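You operate a simulated robot arm through the tools that you are given. There is no shell and no other tool.

Carry out the task below with a simulated robot arm. There is one attempt and no reset: what you move stays moved.

JOB
Switch on the desk gauge and zero it on the 19.50 block.
Fine: leave that block under the probe; don't press save; leave the limit dial as it is.

The check looks at the end state, three seconds after you hand in, the way a careful person would. Anything else that was tipped, shoved, dropped, spilled or broken makes it a failure.

ROBOT AND FRAMES
A 6-joint arm with a two-finger parallel gripper, fixed in place. Base frame: the origin is on the floor under the middle of its stand, x ahead of it, y to its left, z up; the work surface is at about z = 760. Units: mm, degrees, N and s.
With the tool pointing down near the work surface it reaches from about 260 to 680 mm from the base axis. Its first joint turns from -66.0 to 66.0 degrees. Payload 2.9 kg.
Tool frame: the origin (TCP) lies between the finger pads and is the grasp point; the fingertips stand 30 mm ahead of it; z points along the fingers, y is the line along which they close. Largest opening 110 mm; finger width 20, thickness 10; the body of the gripper, 48 by 112 mm, starts 55 mm behind the TCP.
Orientation is told as [roll, pitch, yaw] about the base's x, y, z axes, in that order, counted from this pose: with the fingers straight down and closing along the base's y, the tool's x points along the base's -x, its y along +y and its z along -z.

CONTROLS
- The arm moves only by the tool play_rows. Its argument "motion" is a list that holds one entry, the list of rows, each a list of 6 numbers: the shift along the base's x, y, z in mm, then the turn, a rotation vector about the base's x, y, z in degrees. In form: [[[x, y, z, rx, ry, rz], ...]]. A call has 1 to 20 rows; each row shifts and turns the commanded pose from where the row before left it. "grip" is the finger opening in mm, from 0 to 110, set as the call begins (left out, the last holds). Each row takes 0.2 s and may step no farther than 50 mm and 8.6 degrees from the row before; otherwise, or with a gripper value out of range, the whole call is refused. A pose out of reach is approached as far as the arm can. The call stops where the force on the tool passes 60 N (or 10 N more than at its start, if that is more) or the arm is blocked; 0.2 s more then pass. The fingers move at their own pace (about 108 mm/s each) and stop on an object; they squeeze with about 39 N. The grip force told is the motor's: it shows also when the fingers shut on nothing. Time passes only in rows, and 0.2 s behind the last, so rows that do not move let the fingers close. The reply holds the time, the measured pose of the TCP, the force on the tool along the base axes, the opening and the grip force, in the units named above and with some noise, with the torque about the TCP (base axes, N m) and any sound that the robot's microphone picked up.
- Cameras (640 x 400 px; columns grow to the right, rows downward): "scene" is fixed at [68.2, 414, 1407.6]; the picture's right is [-0.78, -0.63, 0.00], its down [-0.24, 0.30, -0.92] and it looks along [0.58, -0.72, -0.39] (base axes); focal length 314 px, centre (320, 200). "wrist" rides on the gripper at [72, 17, -103] in the tool frame; the picture's right is [-0.23, 0.97, 0.00], its down [-0.76, -0.18, -0.62] and it looks along [-0.61, -0.14, 0.78] (tool axes); focal length 222 px, centre (320, 200). There is no depth. A picture from a camera that has moved, and an enlarged one, comes with that camera's place and axes in the base frame and with its lens. The place of the scene camera against the robot may be out by one fixed shift of up to 25 mm in any direction.
- camera(camera): a new picture of that camera. The clock stands still meanwhile.
- close_up(camera, box): a new picture of the part [left, top, right, bottom] of that camera's present view, enlarged. The clock stands still meanwhile.
- close_job(): hands the job in; it is judged then, once.

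Places have to be worked out from the pictures, the camera data and where the tool is seen. Open the gripper and draw the arm clear of the work before you hand the job in, unless the task says otherwise.

The tools are called after "Emit:" by a JSON object that holds its "name" and its "arguments". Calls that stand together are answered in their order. play_rows: Moves the arm, as the interface text tells. Its arguments: {"type":"object","properties":{"motion":{"type":"array","items":{"type":"array","items":{"type":"array","items":{"type":"number"}}}},"grip":{"type":"number"}},"required":["motion"]} The other tools are called the same way: camera (camera) takes a picture; close_up (camera, box) takes an enlarged picture of a part of a camera's view; close_job () hands the job in.

At the start:

```text
clock: 0.0
tcp_pos: [412.6, -306.4, 1160.0]
tcp_rot: [0.1, -0.1, 0.0]
ft_force: [-0.2, -0.1, -0.1]
moment: [0.0, 0.0, 0.0]
finger_gap: 110.3
grip_force: 0.1
```

scene: 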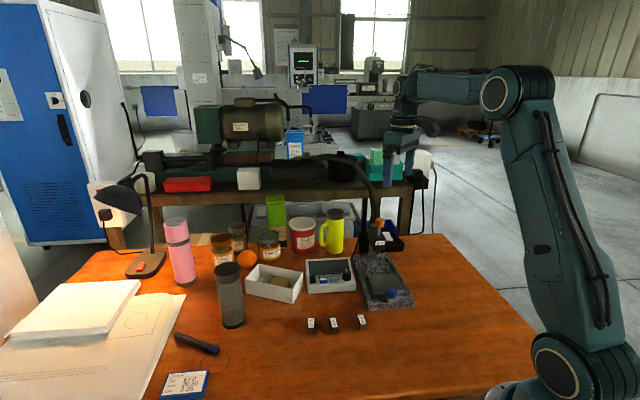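
wrist: 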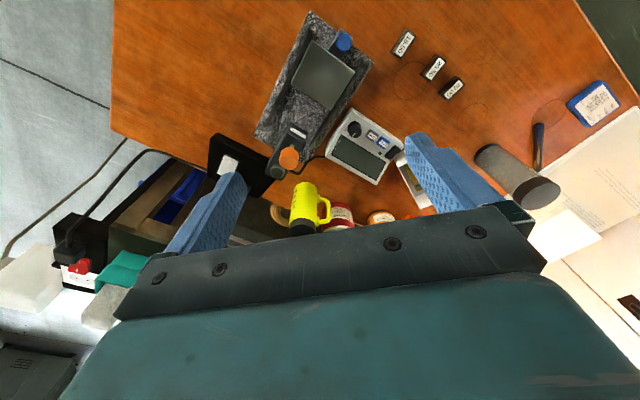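

I start by looking closer at the gauge, the blocks and the display from both cameras.

Emit:
{"name": "close_up", "arguments": {"camera": "wrist", "box": [240, 10, 480, 210]}}

Emit:
{"name": "close_up", "arguments": {"camera": "scene", "box": [290, 210, 430, 340]}}

Emit:
{"name": "close_up", "arguments": {"camera": "wrist", "box": [320, 90, 420, 190]}}

Emit:
{"name": "close_up", "arguments": {"camera": "wrist", "box": [380, 20, 480, 110]}}

```text
2.00 times, centred on (360, 110) of wrist
camera zoom: at [339.2, -291.0, 1261.7], right [0.23, 0.97, 0.0], down [0.76, -0.18, 0.62], along [0.61, -0.14, -0.78], focal length 444 px, centre (240, 380)
```

zoom: 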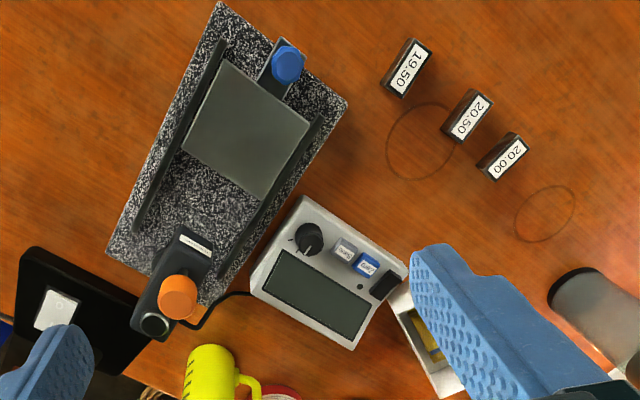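

```text
3.08 times, centred on (360, 275) of scene
camera zoom: at [68.2, 414.0, 1407.6], right [-0.78, -0.63, 0.0], down [-0.24, 0.3, -0.92], along [0.58, -0.72, -0.39], focal length 967 px, centre (197, -31)
```

zoom: 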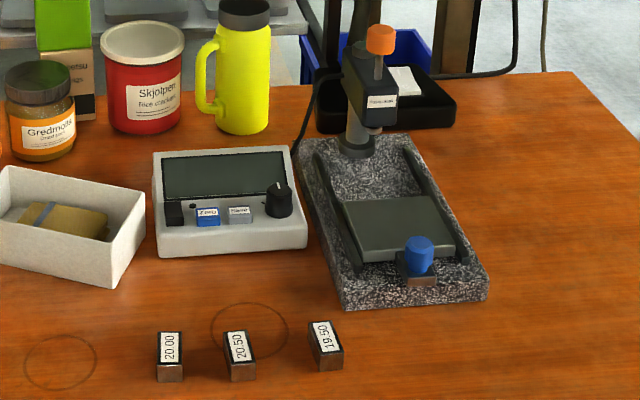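

```text
4.00 times, centred on (370, 140) of wrist
camera zoom: at [339.2, -291.0, 1261.7], right [0.23, 0.97, 0.0], down [0.76, -0.18, 0.62], along [0.61, -0.14, -0.78], focal length 888 px, centre (120, 440)
```

zoom: 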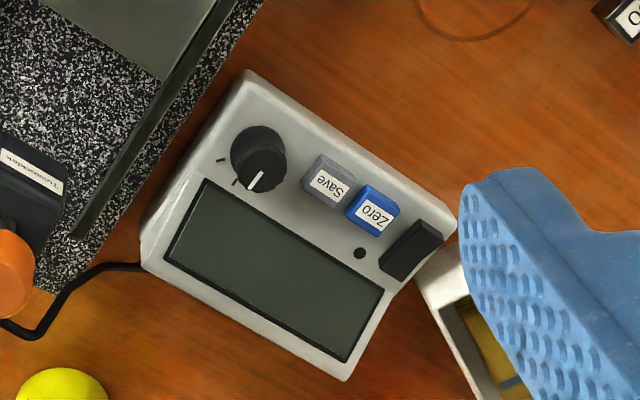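

```text
4.44 times, centred on (430, 65) of wrist
camera zoom: at [339.2, -291.0, 1261.7], right [0.23, 0.97, 0.0], down [0.76, -0.18, 0.62], along [0.61, -0.14, -0.78], focal length 987 px, centre (-169, 800)
```

zoom: 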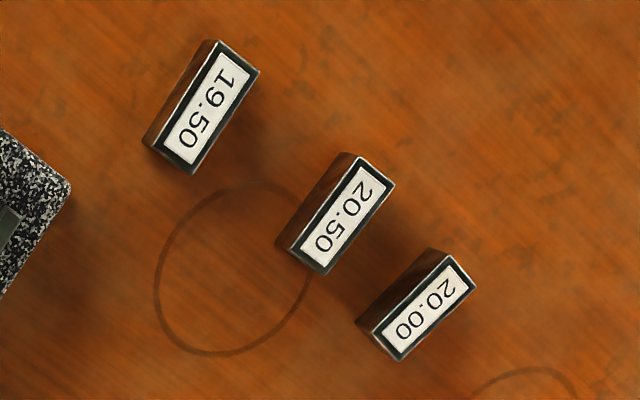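

The gauge has a granite base with a plate on rails (blue knob at front), a probe head on a post (orange knob on top), and a display box with the dial, Save, Zero and a black rocker. I move the arm lower and turn it about -45° so the wrist camera looks along the gauge axis.

Emit:
{"name": "play_rows", "arguments": {"motion": [[[-3.9, 12.1, -34.8, 0, 0, -7.5], [-3.9, 12.1, -34.8, 0, 0, -7.5], [-3.9, 12.1, -34.8, 0, 0, -7.5], [-3.9, 12.1, -34.8, 0, 0, -7.5], [-3.9, 12.1, -34.8, 0, 0, -7.5], [-3.9, 12.1, -34.8, 0, 0, -7.5], [0, 0, 0, 0, 0, 0]]]}}

Emit:
{"name": "camera", "arguments": {"camera": "wrist"}}

Emit:
{"name": "camera", "arguments": {"camera": "scene"}}

```text
clock: 1.6
tcp_pos: [390.4, -232.1, 951.0]
tcp_rot: [0.0, 0.0, -45.1]
ft_force: [0.6, -0.3, 0.5]
moment: [-0.01, 0.03, -0.02]
finger_gap: 110.0
grip_force: 0.1
```

```text
taken
camera wrist: at [350.6, -169.2, 1053.9], right [0.85, 0.53, 0.0], down [0.41, -0.66, 0.62], along [0.33, -0.53, -0.78], focal length 222 px, centre (320, 200)
```

wrist: 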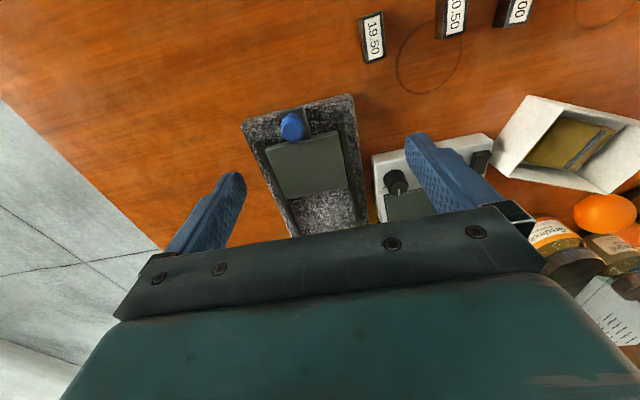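

```text
taken
```

scene: 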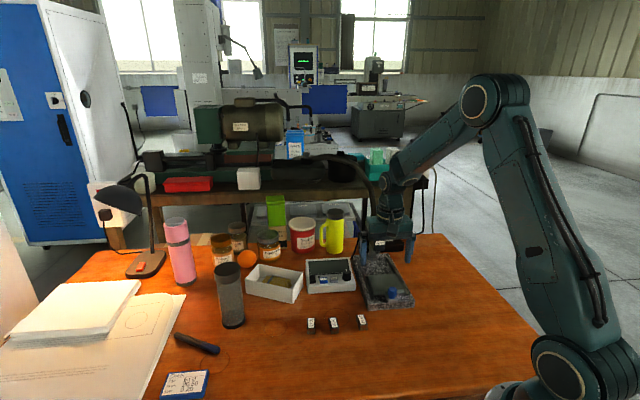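

The gripper hides the post from here. I back off and tilt the fingers forward 30° so that the wrist camera looks flatter at the gauge.

Emit:
{"name": "play_rows", "arguments": {"motion": [[[-14, 9, 5, -5.3, -5.3, 0], [-14, 9, 5, -5.3, -5.3, 0], [-14, 9, 5, -5.3, -5.3, 0], [-14, 9, 5, -5.3, -5.3, 0], [0, 0, 0, 0, 0, 0]]]}}

Emit:
{"name": "camera", "arguments": {"camera": "wrist"}}

Emit:
{"name": "close_up", "arguments": {"camera": "scene", "box": [340, 210, 430, 320]}}

```text
clock: 2.8
tcp_pos: [333.8, -200.3, 970.9]
tcp_rot: [0.0, -30.0, -45.0]
ft_force: [-0.1, -0.2, -0.1]
moment: [0.0, 0.0, -0.01]
finger_gap: 110.3
grip_force: 0.1
```

```text
taken
camera wrist: at [265.3, -106.1, 1022.8], right [0.83, 0.55, 0.11], down [0.12, -0.37, 0.92], along [0.55, -0.75, -0.37], focal length 222 px, centre (320, 200)
```

wrist: 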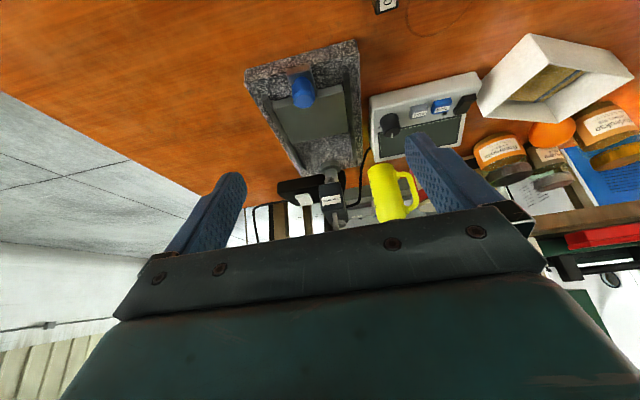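

```text
3.64 times, centred on (385, 265) of scene
camera zoom: at [68.2, 414.1, 1407.6], right [-0.78, -0.63, 0.0], down [-0.24, 0.3, -0.92], along [0.58, -0.72, -0.39], focal length 1143 px, centre (84, -36)
```

zoom: 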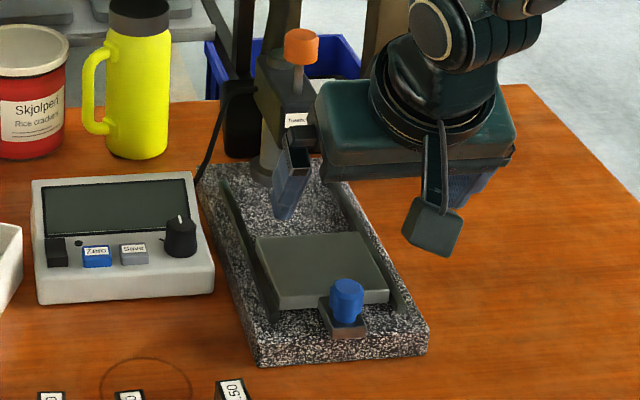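

I zoom in on the probe head and the carriage in the wrist view.

Emit:
{"name": "close_up", "arguments": {"camera": "wrist", "box": [270, 130, 380, 230]}}

Emit:
{"name": "close_up", "arguments": {"camera": "wrist", "box": [240, 30, 370, 150]}}

Emit:
{"name": "close_up", "arguments": {"camera": "wrist", "box": [365, 65, 485, 165]}}

```text
4.00 times, centred on (325, 180) of wrist
camera zoom: at [265.3, -106.1, 1022.8], right [0.83, 0.55, 0.11], down [0.12, -0.37, 0.92], along [0.55, -0.75, -0.37], focal length 888 px, centre (300, 280)
```

zoom: 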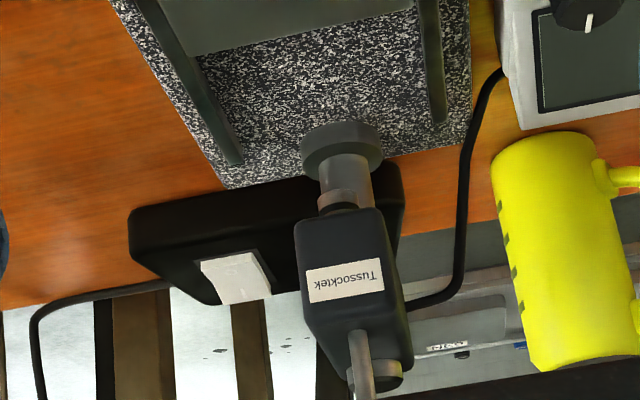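

```text
3.33 times, centred on (305, 90) of wrist
camera zoom: at [265.3, -106.1, 1022.8], right [0.83, 0.55, 0.11], down [0.12, -0.37, 0.92], along [0.55, -0.75, -0.37], focal length 740 px, centre (370, 567)
```

zoom: 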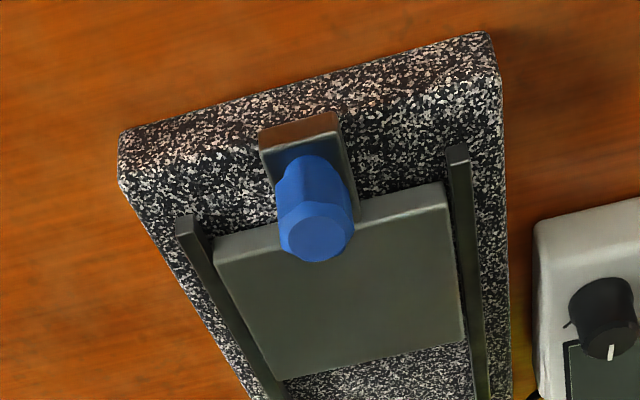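

```text
4.00 times, centred on (425, 115) of wrist
camera zoom: at [265.3, -106.1, 1022.8], right [0.83, 0.55, 0.11], down [0.12, -0.37, 0.92], along [0.55, -0.75, -0.37], focal length 888 px, centre (-100, 540)
```

zoom: 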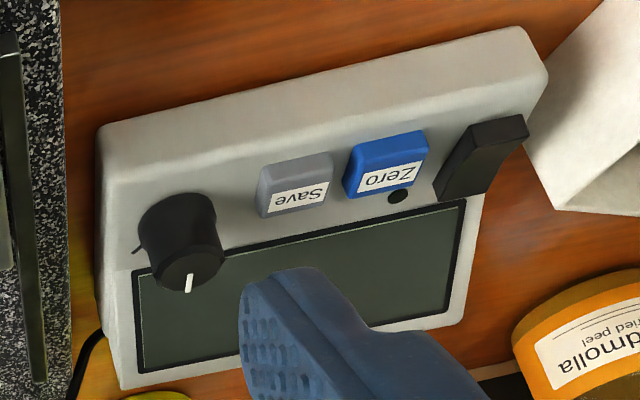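

The head still isn't clear. I raise the arm straight up to free the scene camera's view of the probe.

Emit:
{"name": "play_rows", "arguments": {"motion": [[[-8, 8, 45, 0, 0, 0], [-8, 8, 45, 0, 0, 0], [-8, 8, 45, 0, 0, 0], [-8, 8, 45, 0, 0, 0], [0, 0, 0, 0, 0, 0]]]}}

Emit:
{"name": "close_up", "arguments": {"camera": "scene", "box": [355, 210, 415, 260]}}

Emit:
{"name": "close_up", "arguments": {"camera": "scene", "box": [350, 245, 420, 315]}}

Emit:
{"name": "camera", "arguments": {"camera": "wrist"}}

```text
clock: 4.0
tcp_pos: [300.4, -169.1, 1152.1]
tcp_rot: [0.0, -30.0, -44.9]
ft_force: [0.2, 0.1, -0.7]
moment: [-0.03, 0.03, 0.0]
finger_gap: 110.3
grip_force: 0.1
```

```text
8.00 times, centred on (385, 235) of scene
camera zoom: at [68.2, 414.0, 1407.6], right [-0.78, -0.63, 0.0], down [-0.24, 0.3, -0.92], along [0.58, -0.72, -0.39], focal length 2514 px, centre (-200, -80)
```

zoom: 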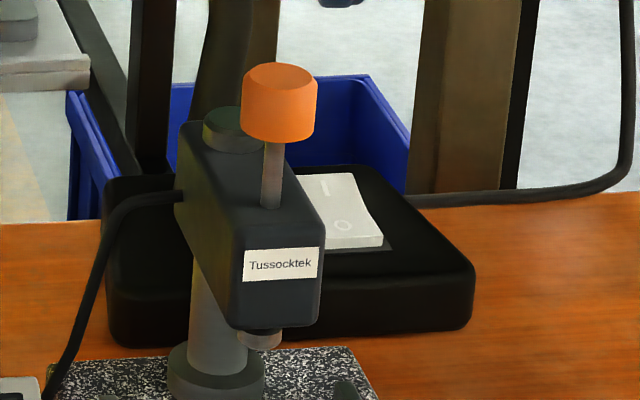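

```text
5.71 times, centred on (385, 280) of scene
camera zoom: at [68.2, 414.0, 1407.6], right [-0.78, -0.63, 0.0], down [-0.24, 0.3, -0.92], along [0.58, -0.72, -0.39], focal length 1796 px, centre (-51, -257)
```

zoom: 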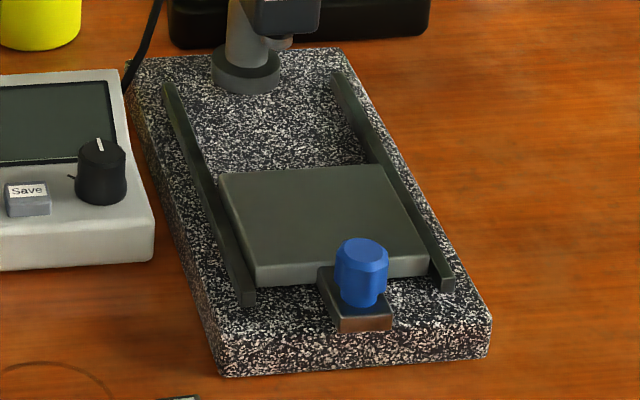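

```text
taken
camera wrist: at [231.0, -76.0, 1205.0], right [0.83, 0.55, 0.11], down [0.12, -0.37, 0.92], along [0.55, -0.75, -0.37], focal length 222 px, centre (320, 200)
```

wrist: 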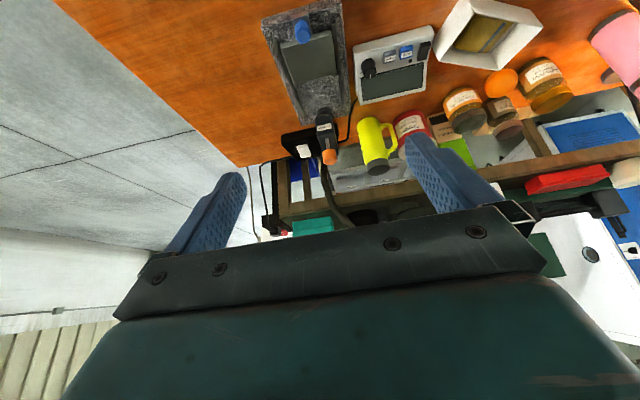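

Now I zoom on the display unit, its keys, and the black box with the white rocker behind the gauge.

Emit:
{"name": "close_up", "arguments": {"camera": "scene", "box": [302, 255, 362, 300]}}

Emit:
{"name": "close_up", "arguments": {"camera": "wrist", "box": [340, 15, 440, 115]}}

Emit:
{"name": "close_up", "arguments": {"camera": "wrist", "box": [270, 90, 370, 180]}}

Emit:
{"name": "close_up", "arguments": {"camera": "scene", "box": [370, 215, 440, 260]}}

Emit:
{"name": "close_up", "arguments": {"camera": "scene", "box": [155, 360, 220, 400]}}

```text
8.89 times, centred on (332, 278) of scene
camera zoom: at [68.2, 414.0, 1407.6], right [-0.78, -0.63, 0.0], down [-0.24, 0.3, -0.92], along [0.58, -0.72, -0.39], focal length 2793 px, centre (213, -489)
```

zoom: 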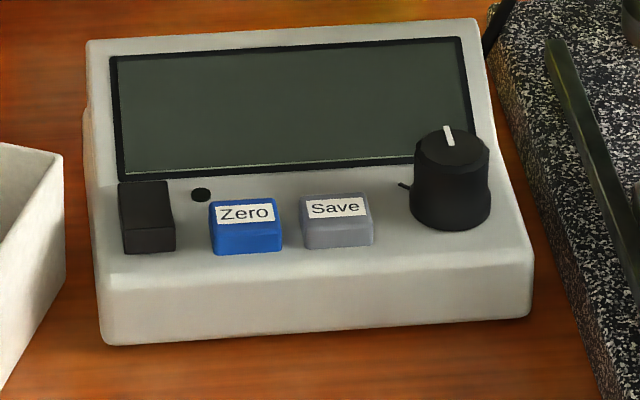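

```text
4.00 times, centred on (390, 65) of wrist
camera zoom: at [231.0, -76.0, 1205.0], right [0.83, 0.55, 0.11], down [0.12, -0.37, 0.92], along [0.55, -0.75, -0.37], focal length 888 px, centre (40, 740)
```

zoom: 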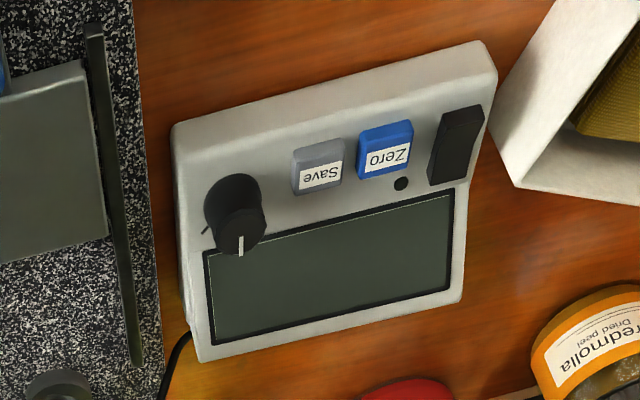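

```text
4.44 times, centred on (320, 135) of wrist
camera zoom: at [231.0, -76.0, 1205.0], right [0.83, 0.55, 0.11], down [0.12, -0.37, 0.92], along [0.55, -0.75, -0.37], focal length 987 px, centre (320, 489)
```

zoom: 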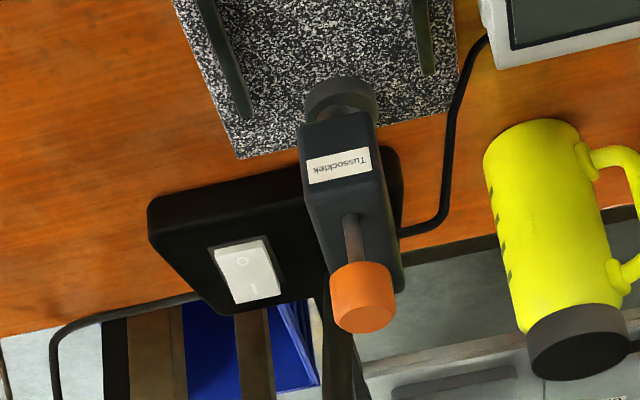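

```text
8.89 times, centred on (405, 238) of scene
camera zoom: at [68.2, 414.0, 1407.6], right [-0.78, -0.63, 0.0], down [-0.24, 0.3, -0.92], along [0.58, -0.72, -0.39], focal length 2793 px, centre (-436, -133)
```

zoom: 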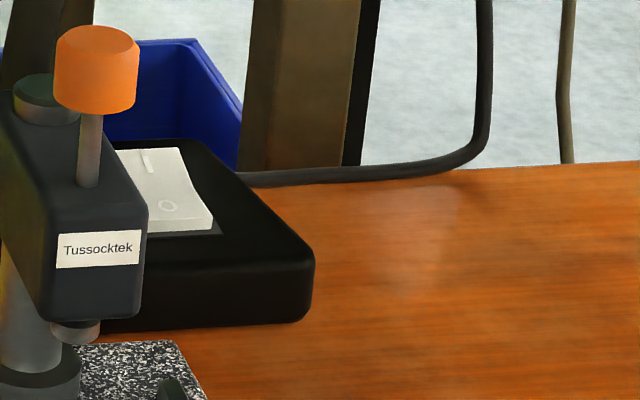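

```text
9.85 times, centred on (188, 380) of scene
camera zoom: at [68.2, 414.0, 1407.6], right [-0.78, -0.63, 0.0], down [-0.24, 0.3, -0.92], along [0.58, -0.72, -0.39], focal length 3094 px, centre (1625, -1572)
```

zoom: 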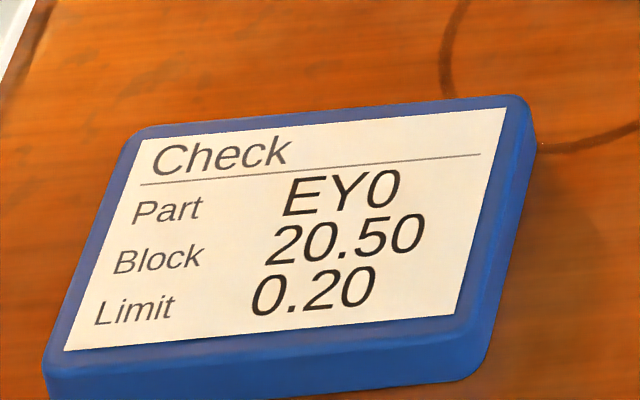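

The white rocker on the black box behind the post (I/O marked) looks like a mains switch, and the display has its own black rocker with an LED. The probe tip seems to sit well above the plate. I return to a vertical tool above the plate for accurate top-down measuring.

Emit:
{"name": "play_rows", "arguments": {"motion": [[[20, -23.2, -14.4, 4.24, 4.24, 0], [20, -23.2, -14.4, 4.24, 4.24, 0], [20, -23.2, -14.4, 4.24, 4.24, 0], [20, -23.2, -14.4, 4.24, 4.24, 0], [20, -23.2, -14.4, 4.24, 4.24, 0], [0, 0, 0, 0, 0, 0]]]}}

Emit:
{"name": "camera", "arguments": {"camera": "wrist"}}

Emit:
{"name": "close_up", "arguments": {"camera": "wrist", "box": [240, 70, 400, 230]}}

Emit:
{"name": "close_up", "arguments": {"camera": "wrist", "box": [370, 100, 500, 200]}}

Emit:
{"name": "close_up", "arguments": {"camera": "wrist", "box": [350, 0, 540, 110]}}

```text
clock: 5.4
tcp_pos: [400.3, -283.1, 1081.5]
tcp_rot: [0.0, 0.1, -45.0]
ft_force: [-0.6, 0.6, -0.6]
moment: [0.03, -0.01, -0.03]
finger_gap: 110.1
grip_force: 0.0
```

```text
taken
camera wrist: at [361.3, -219.9, 1184.3], right [0.85, 0.53, 0.0], down [0.41, -0.66, 0.62], along [0.33, -0.53, -0.78], focal length 222 px, centre (320, 200)
```

wrist: 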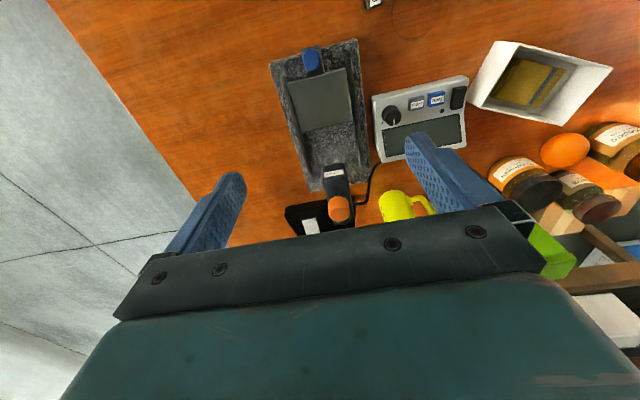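

```text
2.50 times, centred on (320, 150) of wrist
camera zoom: at [361.3, -219.9, 1184.3], right [0.85, 0.53, 0.0], down [0.41, -0.66, 0.62], along [0.33, -0.53, -0.78], focal length 555 px, centre (320, 325)
```

zoom: 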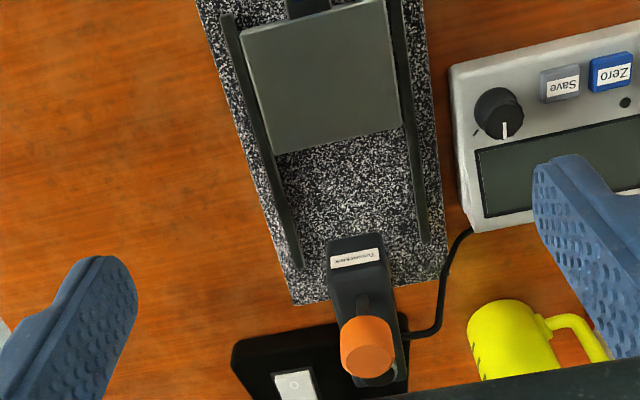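

```text
4.00 times, centred on (435, 150) of wrist
camera zoom: at [361.3, -219.9, 1184.3], right [0.85, 0.53, 0.0], down [0.41, -0.66, 0.62], along [0.33, -0.53, -0.78], focal length 888 px, centre (-140, 400)
```

zoom: 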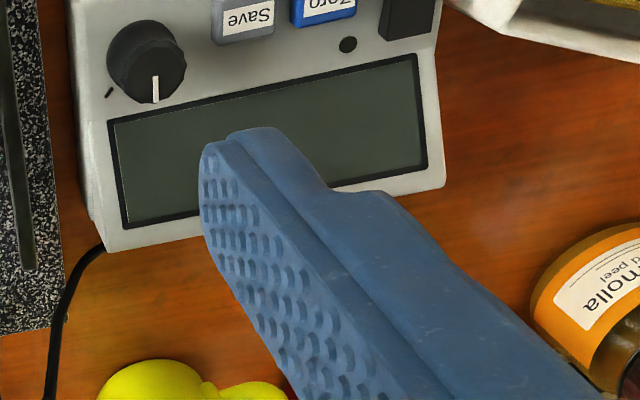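

```text
3.37 times, centred on (445, 55) of wrist
camera zoom: at [361.3, -219.9, 1184.3], right [0.85, 0.53, 0.0], down [0.41, -0.66, 0.62], along [0.33, -0.53, -0.78], focal length 748 px, centre (-101, 688)
```

zoom: 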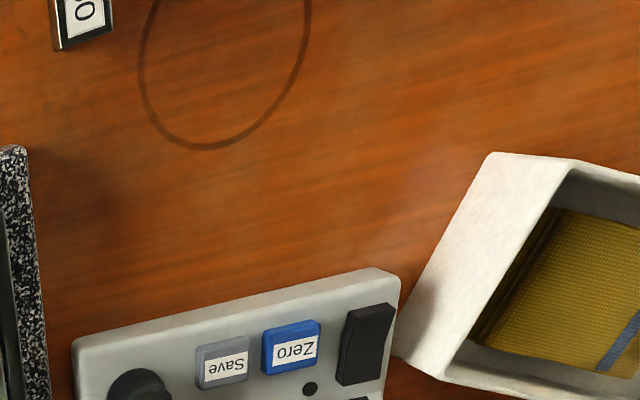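

I measured the plate (about 90×80 mm, centre near (420,-309)) and the probe axis near (484,-371), with the gauge axis about -46°. I zoom hard on the two rockers to see their state.

Emit:
{"name": "close_up", "arguments": {"camera": "wrist", "box": [440, 78, 475, 113]}}

Emit:
{"name": "close_up", "arguments": {"camera": "scene", "box": [308, 270, 338, 290]}}

Emit:
{"name": "close_up", "arguments": {"camera": "wrist", "box": [285, 200, 345, 240]}}

Emit:
{"name": "close_up", "arguments": {"camera": "scene", "box": [380, 225, 415, 250]}}

```text
11.43 times, centred on (458, 96) of wrist
camera zoom: at [361.3, -219.9, 1184.3], right [0.85, 0.53, 0.0], down [0.41, -0.66, 0.62], along [0.33, -0.53, -0.78], focal length 2538 px, centre (-1251, 1394)
```

zoom: 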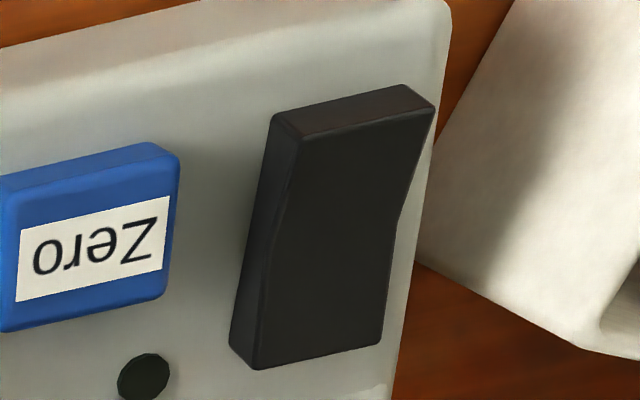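

```text
16.00 times, centred on (323, 280) of scene
camera zoom: at [68.2, 414.0, 1407.6], right [-0.78, -0.63, 0.0], down [-0.24, 0.3, -0.92], along [0.58, -0.72, -0.39], focal length 5028 px, centre (272, -1080)
```

zoom: 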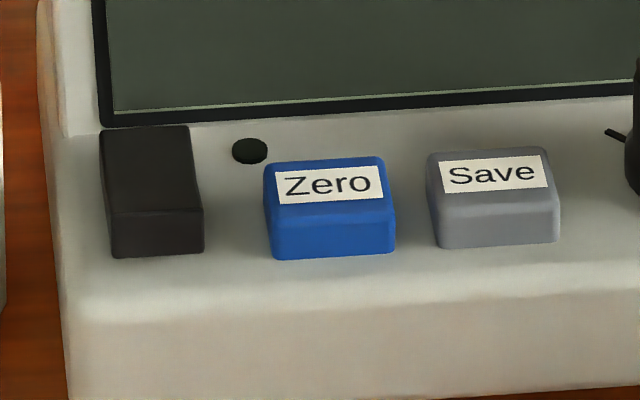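

```text
10.00 times, centred on (315, 220) of wrist
camera zoom: at [361.3, -219.9, 1184.3], right [0.85, 0.53, 0.0], down [0.41, -0.66, 0.62], along [0.33, -0.53, -0.78], focal length 2221 px, centre (370, 0)
```

zoom: 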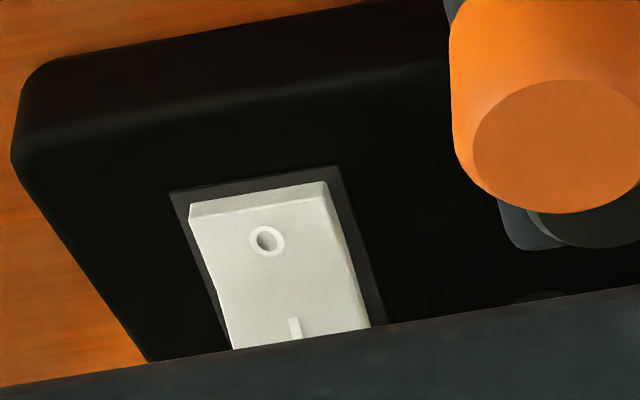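

```text
16.00 times, centred on (398, 238) of scene
camera zoom: at [68.2, 414.0, 1407.6], right [-0.78, -0.63, 0.0], down [-0.24, 0.3, -0.92], along [0.58, -0.72, -0.39], focal length 5028 px, centre (-920, -400)
```

zoom: 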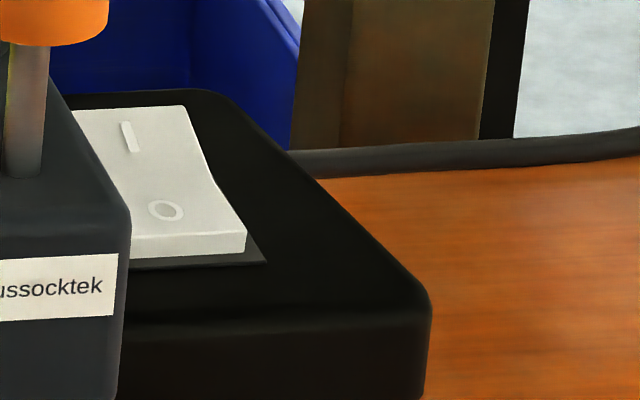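

The black rocker on the display sits at about (605,-183,797) by triangulation, Zero at (576,-202,800), Save at (555,-227,800). I close the fingers and move above the black rocker for a close look before pressing.

Emit:
{"name": "play_rows", "arguments": {"motion": [[[41, 20, 0, 0, 0, 0], [41, 20, 0, 0, 0, 0], [41, 20, 0, 0, 0, 0], [41, 20, 0, 0, 0, 0], [41, 20, 0, 0, 0, 0], [0, 0, -45, 0, 0, 0], [0, 0, -45, 0, 0, 0], [0, 0, -45, 0, 0, 0], [0, 0, -45, 0, 0, 0], [0, 0, 0, 0, 0, 0]]], "grip": 0}}

Emit:
{"name": "camera", "arguments": {"camera": "wrist"}}

Emit:
{"name": "close_up", "arguments": {"camera": "wrist", "box": [250, 60, 410, 180]}}

```text
clock: 7.6
tcp_pos: [605.2, -182.0, 898.4]
tcp_rot: [0.0, 0.0, -45.0]
ft_force: [0.9, 0.3, -0.2]
moment: [0.01, -0.02, 0.04]
finger_gap: 0.0
grip_force: 38.1
```

```text
taken
camera wrist: at [565.7, -119.7, 1000.3], right [0.85, 0.53, 0.0], down [0.41, -0.66, 0.62], along [0.33, -0.53, -0.78], focal length 222 px, centre (320, 200)
```

wrist: 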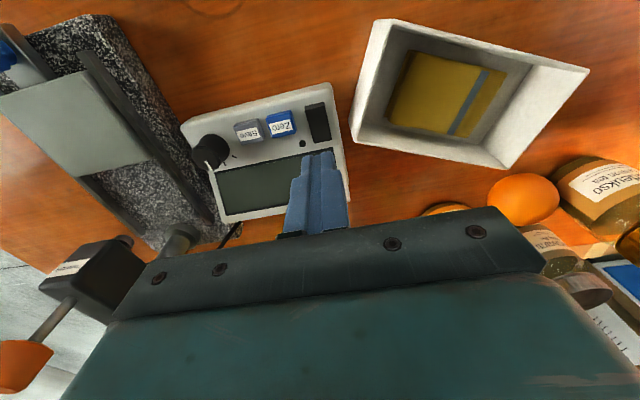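

```text
3.33 times, centred on (330, 120) of wrist
camera zoom: at [565.7, -119.7, 1000.3], right [0.85, 0.53, 0.0], down [0.41, -0.66, 0.62], along [0.33, -0.53, -0.78], focal length 740 px, centre (287, 467)
```

zoom: 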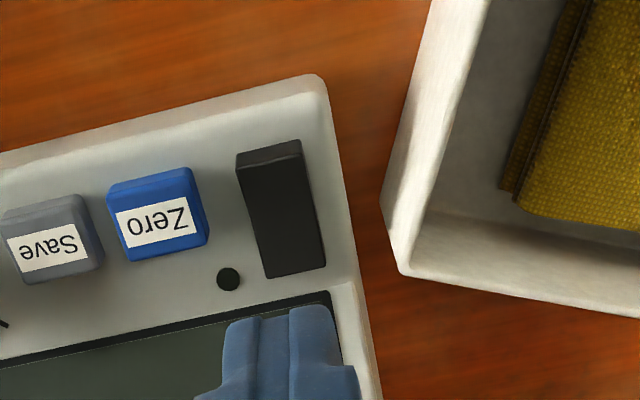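

The tool is right above the rocker (within 2 mm). I zoom more to judge which end of the rocker is raised, and look at the probe head from this side view.

Emit:
{"name": "close_up", "arguments": {"camera": "wrist", "box": [295, 95, 340, 150]}}

Emit:
{"name": "close_up", "arguments": {"camera": "wrist", "box": [20, 200, 220, 300]}}

Emit:
{"name": "close_up", "arguments": {"camera": "scene", "box": [300, 240, 380, 300]}}

```text
7.27 times, centred on (318, 122) of wrist
camera zoom: at [565.7, -119.7, 1000.3], right [0.85, 0.53, 0.0], down [0.41, -0.66, 0.62], along [0.33, -0.53, -0.78], focal length 1615 px, centre (338, 764)
```

zoom: 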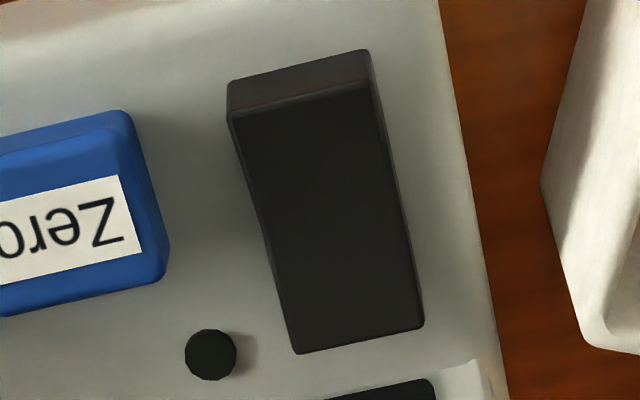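

```text
3.20 times, centred on (120, 250) of wrist
camera zoom: at [565.7, -119.7, 1000.3], right [0.85, 0.53, 0.0], down [0.41, -0.66, 0.62], along [0.33, -0.53, -0.78], focal length 711 px, centre (960, 40)
```

zoom: 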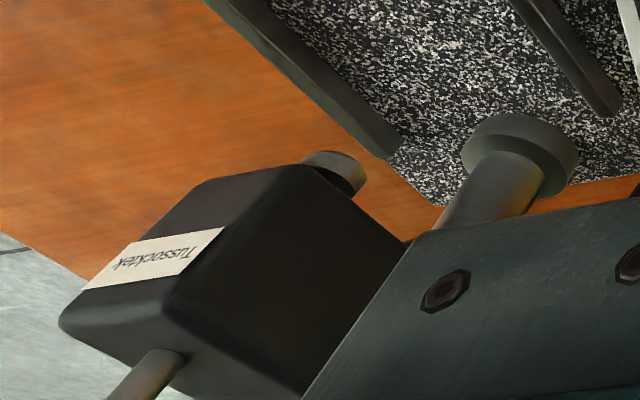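

```text
6.67 times, centred on (340, 270) of scene
camera zoom: at [68.2, 414.0, 1407.6], right [-0.78, -0.63, 0.0], down [-0.24, 0.3, -0.92], along [0.58, -0.72, -0.39], focal length 2095 px, centre (187, -267)
```

zoom: 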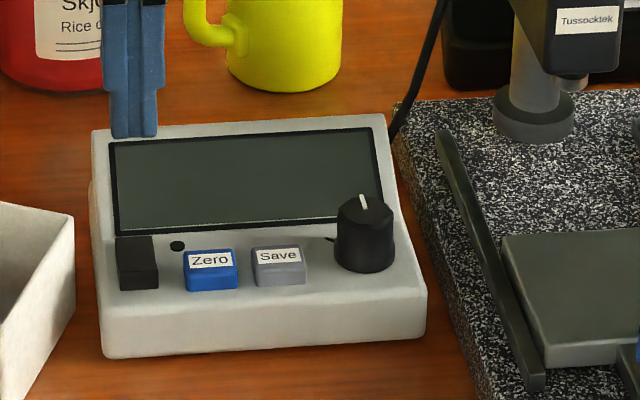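

By comparing edges, the black rocker's front (user-side) end is raised and its back end is flush, so I'll press the front end. I move over it and descend to just above.

Emit:
{"name": "play_rows", "arguments": {"motion": [[[-8, 6, 0, 0, 0, 0], [0, 0, -30, 0, 0, 0], [0, 0, -28, 0, 0, 0], [0, 0, 0, 0, 0, 0]]]}}

Emit:
{"name": "close_up", "arguments": {"camera": "wrist", "box": [250, 80, 410, 180]}}

Emit:
{"name": "close_up", "arguments": {"camera": "scene", "box": [300, 250, 350, 290]}}

```text
clock: 8.6
tcp_pos: [598.0, -177.7, 840.6]
tcp_rot: [0.0, 0.0, -45.1]
ft_force: [0.1, -0.2, -0.9]
moment: [0.03, 0.01, 0.03]
finger_gap: 0.0
grip_force: 37.7
```

```text
4.00 times, centred on (330, 130) of wrist
camera zoom: at [558.5, -114.0, 942.5], right [0.85, 0.53, 0.0], down [0.41, -0.66, 0.62], along [0.33, -0.53, -0.78], focal length 888 px, centre (280, 480)
```

zoom: 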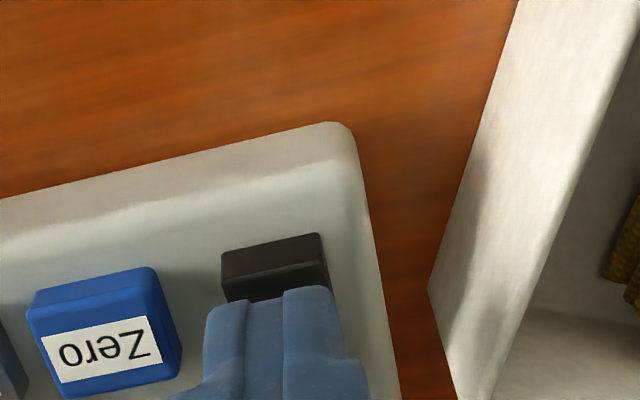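

```text
10.00 times, centred on (325, 270) of scene
camera zoom: at [68.2, 414.0, 1407.6], right [-0.78, -0.63, 0.0], down [-0.24, 0.3, -0.92], along [0.58, -0.72, -0.39], focal length 3142 px, centre (270, -500)
```

zoom: 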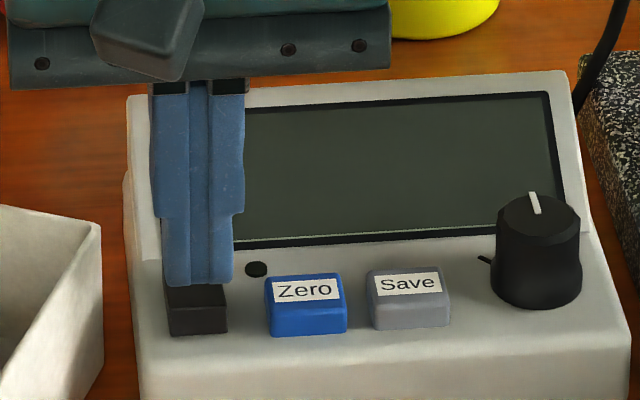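

The closed fingertips sit over the rocker's front half. I shift 2-3 mm further toward the front and descend in small steps.

Emit:
{"name": "play_rows", "arguments": {"motion": [[[-2, 2, 0, 0, 0, 0], [0, 0, -3, 0, 0, 0], [0, 0, -3, 0, 0, 0], [0, 0, -2, 0, 0, 0], [0, 0, -1, 0, 0, 0], [0, 0, 0, 0, 0, 0]]]}}

Emit:
{"name": "close_up", "arguments": {"camera": "scene", "box": [300, 250, 350, 290]}}

```text
clock: 10.0
tcp_pos: [595.5, -175.3, 833.2]
tcp_rot: [0.0, -0.2, -45.0]
ft_force: [-11.4, 3.8, 20.7]
moment: [-0.02, 0.23, -0.04]
finger_gap: 0.0
grip_force: 37.3
heard: click, click, click, click, click
```

```text
10.00 times, centred on (325, 270) of scene
camera zoom: at [67.6, 414.2, 1407.6], right [-0.78, -0.63, 0.0], down [-0.24, 0.3, -0.92], along [0.58, -0.72, -0.39], focal length 3142 px, centre (270, -500)
```

zoom: 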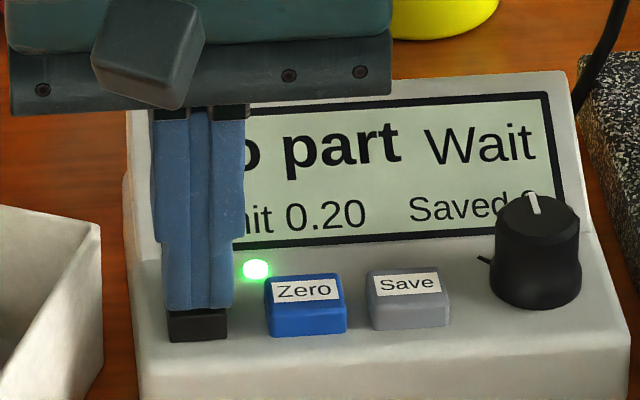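

The gauge is lit: LED green, display reads "No part / Wait / Limit 0.20 / Saved 0". I lift straight off the rocker.

Emit:
{"name": "play_rows", "arguments": {"motion": [[[0, 0, 2, 0, 0, 0], [0, 0, 4, 0, 0, 0], [0, 0, 20, 0, 0, 0], [0, 0, 40, 0, 0, 0], [0, 0, 40, 0, 0, 0], [0, 0, 0, 0, 0, 0]]]}}

Emit:
{"name": "close_up", "arguments": {"camera": "scene", "box": [295, 245, 365, 300]}}

Emit:
{"name": "camera", "arguments": {"camera": "wrist"}}

```text
clock: 11.4
tcp_pos: [594.8, -177.4, 937.4]
tcp_rot: [0.1, 0.0, -44.9]
ft_force: [0.2, -0.2, 0.5]
moment: [0.01, 0.04, 0.02]
finger_gap: 0.1
grip_force: 38.3
```

```text
7.27 times, centred on (330, 272) of scene
camera zoom: at [68.2, 414.0, 1407.6], right [-0.78, -0.63, 0.0], down [-0.24, 0.3, -0.92], along [0.58, -0.72, -0.39], focal length 2286 px, centre (247, -327)
```

zoom: 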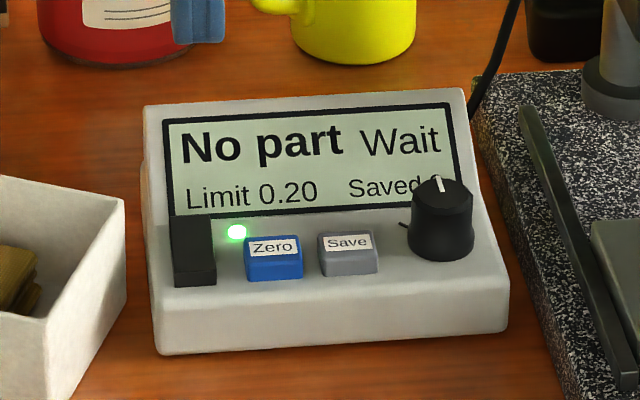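

```text
taken
camera wrist: at [555.2, -113.4, 1041.8], right [0.85, 0.53, 0.0], down [0.41, -0.66, 0.62], along [0.33, -0.53, -0.78], focal length 222 px, centre (320, 200)
```

wrist: 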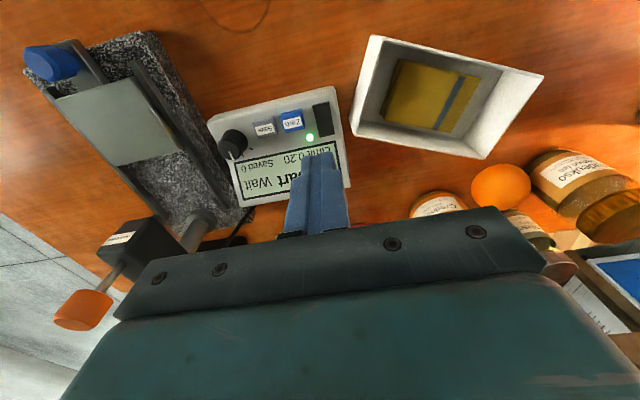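

Power on is done. Next I go above the 19.50 block (est. (404,-153)) with fingers opened to 50 mm and yaw about -34° to match its long axis.

Emit:
{"name": "play_rows", "arguments": {"motion": [[[-38.2, 4.9, -7.4, 0, 0, 2.2], [-38.2, 4.9, -7.4, 0, 0, 2.2], [-38.2, 4.9, -7.4, 0, 0, 2.2], [-38.2, 4.9, -7.4, 0, 0, 2.2], [-38.2, 4.9, -7.4, 0, 0, 2.2], [0, 0, 0, 0, 0, 0]]], "grip": 50}}

Emit:
{"name": "camera", "arguments": {"camera": "wrist"}}

Emit:
{"name": "close_up", "arguments": {"camera": "wrist", "box": [270, 80, 370, 180]}}

```text
clock: 12.8
tcp_pos: [403.8, -150.6, 901.3]
tcp_rot: [0.0, 0.0, -34.0]
ft_force: [-0.2, 0.0, 0.4]
moment: [-0.02, -0.01, 0.0]
finger_gap: 50.0
grip_force: 0.0
```

```text
taken
camera wrist: at [353.2, -96.7, 1004.0], right [0.73, 0.68, 0.0], down [0.53, -0.57, 0.62], along [0.42, -0.46, -0.78], focal length 222 px, centre (320, 200)
```

wrist: 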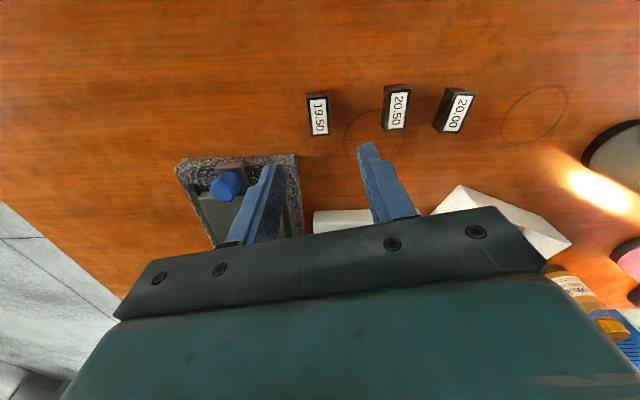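

```text
4.00 times, centred on (320, 130) of wrist
camera zoom: at [353.2, -96.7, 1004.0], right [0.73, 0.68, 0.0], down [0.53, -0.57, 0.62], along [0.42, -0.46, -0.78], focal length 888 px, centre (320, 480)
```

zoom: 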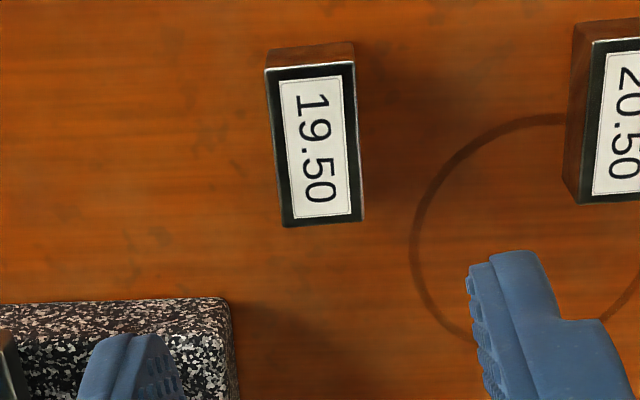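

The 19.50 block's centre is at (402.7,-151.6), size about 39×21×20, with its long axis at -42.5°. I align yaw and descend so the fingertips are about 5 mm above the table, then check.

Emit:
{"name": "play_rows", "arguments": {"motion": [[[-1.1, -1.0, -20, 0, 0, -8.5], [0, 0, -43, 0, 0, 0], [0, 0, -30, 0, 0, 0], [0, 0, -13, 0, 0, 0], [0, 0, 0, 0, 0, 0]]], "grip": 50}}

Emit:
{"name": "camera", "arguments": {"camera": "wrist"}}

Emit:
{"name": "close_up", "arguments": {"camera": "wrist", "box": [250, 100, 400, 220]}}

Emit:
{"name": "close_up", "arguments": {"camera": "scene", "box": [320, 280, 400, 350]}}

```text
clock: 14.0
tcp_pos: [403.7, -151.4, 793.9]
tcp_rot: [0.0, 0.0, -42.6]
ft_force: [0.2, -0.2, 0.7]
moment: [-0.02, -0.03, 0.01]
finger_gap: 50.0
grip_force: 0.1
```

```text
taken
camera wrist: at [361.6, -90.5, 896.5], right [0.83, 0.56, 0.0], down [0.44, -0.65, 0.62], along [0.35, -0.51, -0.78], focal length 222 px, centre (320, 200)
```

wrist: 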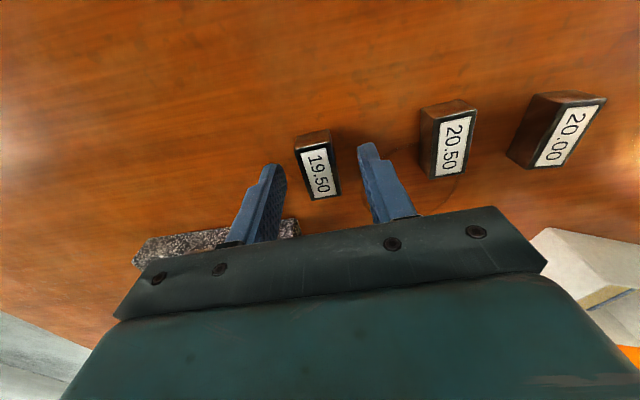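

```text
3.33 times, centred on (325, 160) of wrist
camera zoom: at [361.6, -90.5, 896.5], right [0.83, 0.56, 0.0], down [0.44, -0.65, 0.62], along [0.35, -0.51, -0.78], focal length 740 px, centre (303, 333)
```

zoom: 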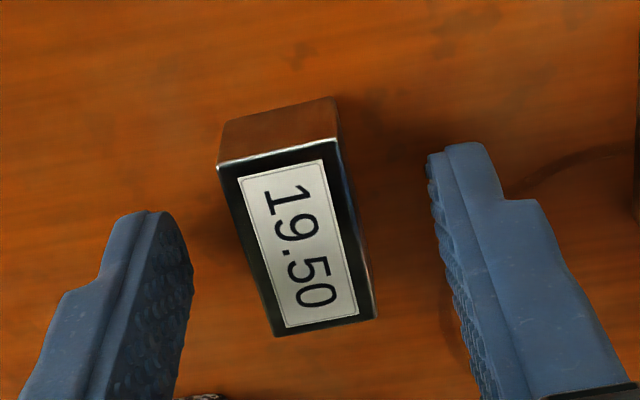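

```text
5.71 times, centred on (360, 315) of scene
camera zoom: at [68.2, 414.0, 1407.6], right [-0.78, -0.63, 0.0], down [-0.24, 0.3, -0.92], along [0.58, -0.72, -0.39], focal length 1796 px, centre (91, -457)
```

zoom: 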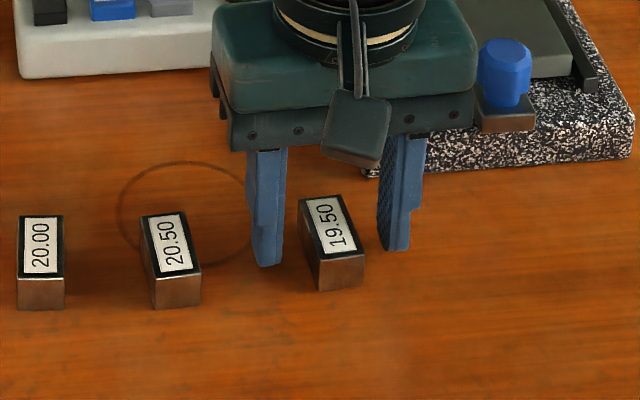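

The recomputed corners confirm the block is centred at (402.7,-151.1) with its axis at -42.7°, matching the tool. I close the fingers on it.

Emit:
{"name": "play_rows", "arguments": {"motion": [[[0, 0, 0, 0, 0, 0], [0, 0, 0, 0, 0, 0], [0, 0, 0, 0, 0, 0]]], "grip": 0}}

Emit:
{"name": "close_up", "arguments": {"camera": "wrist", "box": [250, 100, 400, 220]}}

```text
clock: 14.8
tcp_pos: [403.8, -151.8, 793.7]
tcp_rot: [0.0, 0.0, -42.5]
ft_force: [-0.3, 1.3, 0.3]
moment: [0.01, -0.03, -0.02]
finger_gap: 21.1
grip_force: 38.7
```

```text
3.33 times, centred on (325, 160) of wrist
camera zoom: at [361.5, -90.5, 896.6], right [0.83, 0.56, 0.0], down [0.44, -0.65, 0.62], along [0.35, -0.51, -0.78], focal length 740 px, centre (303, 333)
```

zoom: 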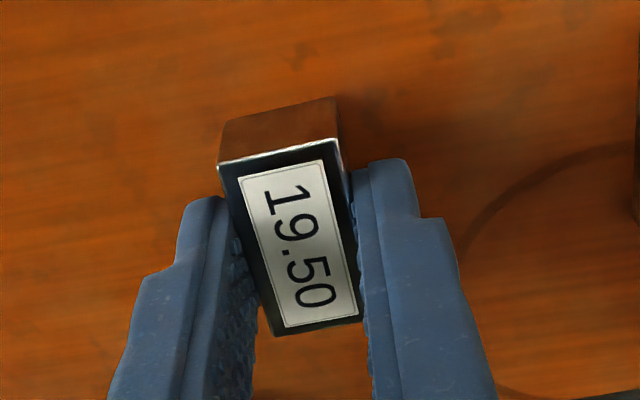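

The block is held (21.1 mm). I lift it and carry it above the plate, staying high, then look.

Emit:
{"name": "play_rows", "arguments": {"motion": [[[0, 0, 10, 0, 0, 0], [0, 0, 45, 0, 0, 0], [0, 0, 45, 0, 0, 0], [0, 0, 45, 0, 0, 0], [3, -36, 4, 0, 0, -0.5], [3, -36, 4, 0, 0, -0.5], [3, -36, 4, 0, 0, -0.5], [3, -36, 0, 0, 0, -0.5], [3, -14, 0, 0, 0, 0], [0, 0, 0, 0, 0, 0]]]}}

Emit:
{"name": "camera", "arguments": {"camera": "wrist"}}

Emit:
{"name": "close_up", "arguments": {"camera": "wrist", "box": [240, 40, 420, 210]}}

Emit:
{"name": "close_up", "arguments": {"camera": "scene", "box": [330, 210, 430, 320]}}

```text
clock: 17.0
tcp_pos: [417.4, -310.1, 950.8]
tcp_rot: [0.1, 0.1, -44.6]
ft_force: [-0.8, -0.1, -1.4]
moment: [0.01, 0.0, -0.01]
finger_gap: 21.1
grip_force: 38.5
```

```text
taken
camera wrist: at [378.1, -247.6, 1053.5], right [0.84, 0.54, 0.0], down [0.42, -0.66, 0.62], along [0.33, -0.53, -0.78], focal length 222 px, centre (320, 200)
```

wrist: 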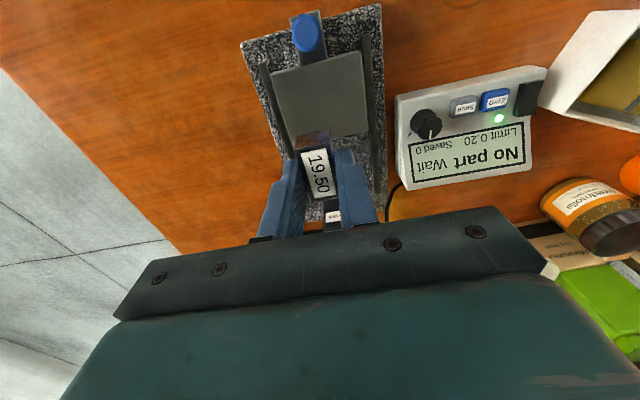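

```text
2.35 times, centred on (330, 125) of wrist
camera zoom: at [378.1, -247.6, 1053.5], right [0.84, 0.54, 0.0], down [0.42, -0.66, 0.62], along [0.33, -0.53, -0.78], focal length 523 px, centre (296, 376)
```

zoom: 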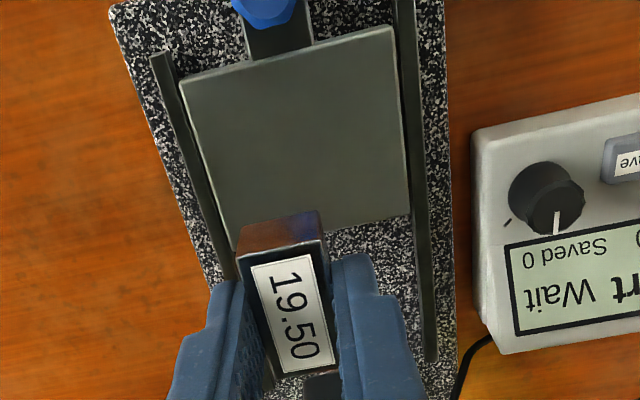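

```text
3.64 times, centred on (380, 265) of scene
camera zoom: at [68.2, 414.0, 1407.6], right [-0.78, -0.63, 0.0], down [-0.24, 0.3, -0.92], along [0.58, -0.72, -0.39], focal length 1143 px, centre (102, -36)
```

zoom: 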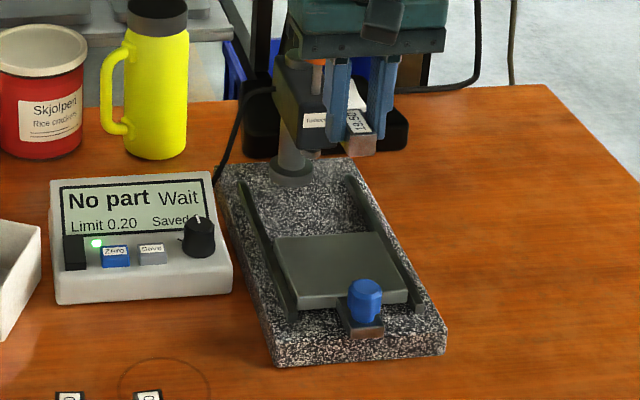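

Plate top is at about z=801, its centre at (418.6,-304.7), and the probe axis at (490,-377): laterally aligned with the plate centre and about 101 mm behind it. I align the block over the plate centre and descend to about 10 mm above contact.

Emit:
{"name": "play_rows", "arguments": {"motion": [[[2.7, 5.1, -20, 0, 0, -1.2], [0, 0, -40, 0, 0, 0], [0, 0, -30, 0, 0, 0], [0, 0, -13, 0, 0, 0], [0, 0, 0, 0, 0, 0]]]}}

Emit:
{"name": "close_up", "arguments": {"camera": "wrist", "box": [220, 60, 420, 220]}}

Emit:
{"name": "close_up", "arguments": {"camera": "scene", "box": [350, 240, 420, 310]}}

```text
clock: 18.2
tcp_pos: [420.9, -306.1, 849.5]
tcp_rot: [0.0, 0.0, -45.6]
ft_force: [0.2, -0.1, -1.7]
moment: [-0.01, -0.06, 0.01]
finger_gap: 21.4
grip_force: 38.8
```

```text
2.50 times, centred on (320, 140) of wrist
camera zoom: at [382.2, -241.9, 951.4], right [0.86, 0.52, 0.0], down [0.4, -0.67, 0.62], along [0.32, -0.53, -0.78], focal length 555 px, centre (320, 350)
```

zoom: 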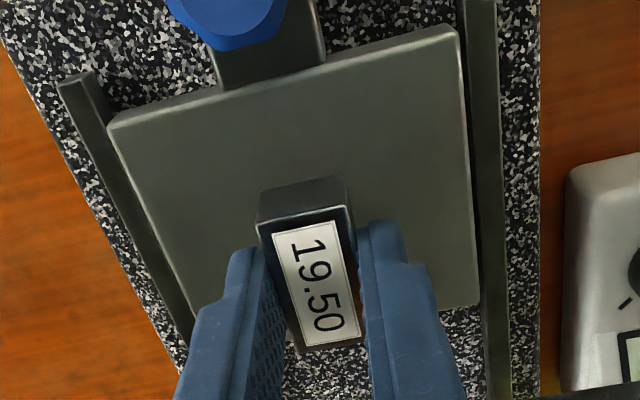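

```text
5.71 times, centred on (385, 275) of scene
camera zoom: at [68.2, 414.0, 1407.6], right [-0.78, -0.63, 0.0], down [-0.24, 0.3, -0.92], along [0.58, -0.72, -0.39], focal length 1796 px, centre (-51, -229)
```

zoom: 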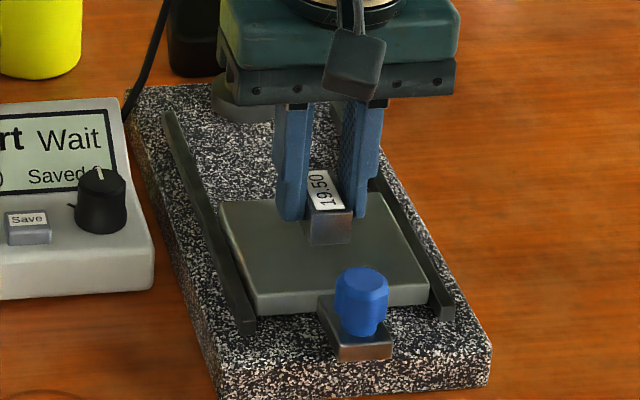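

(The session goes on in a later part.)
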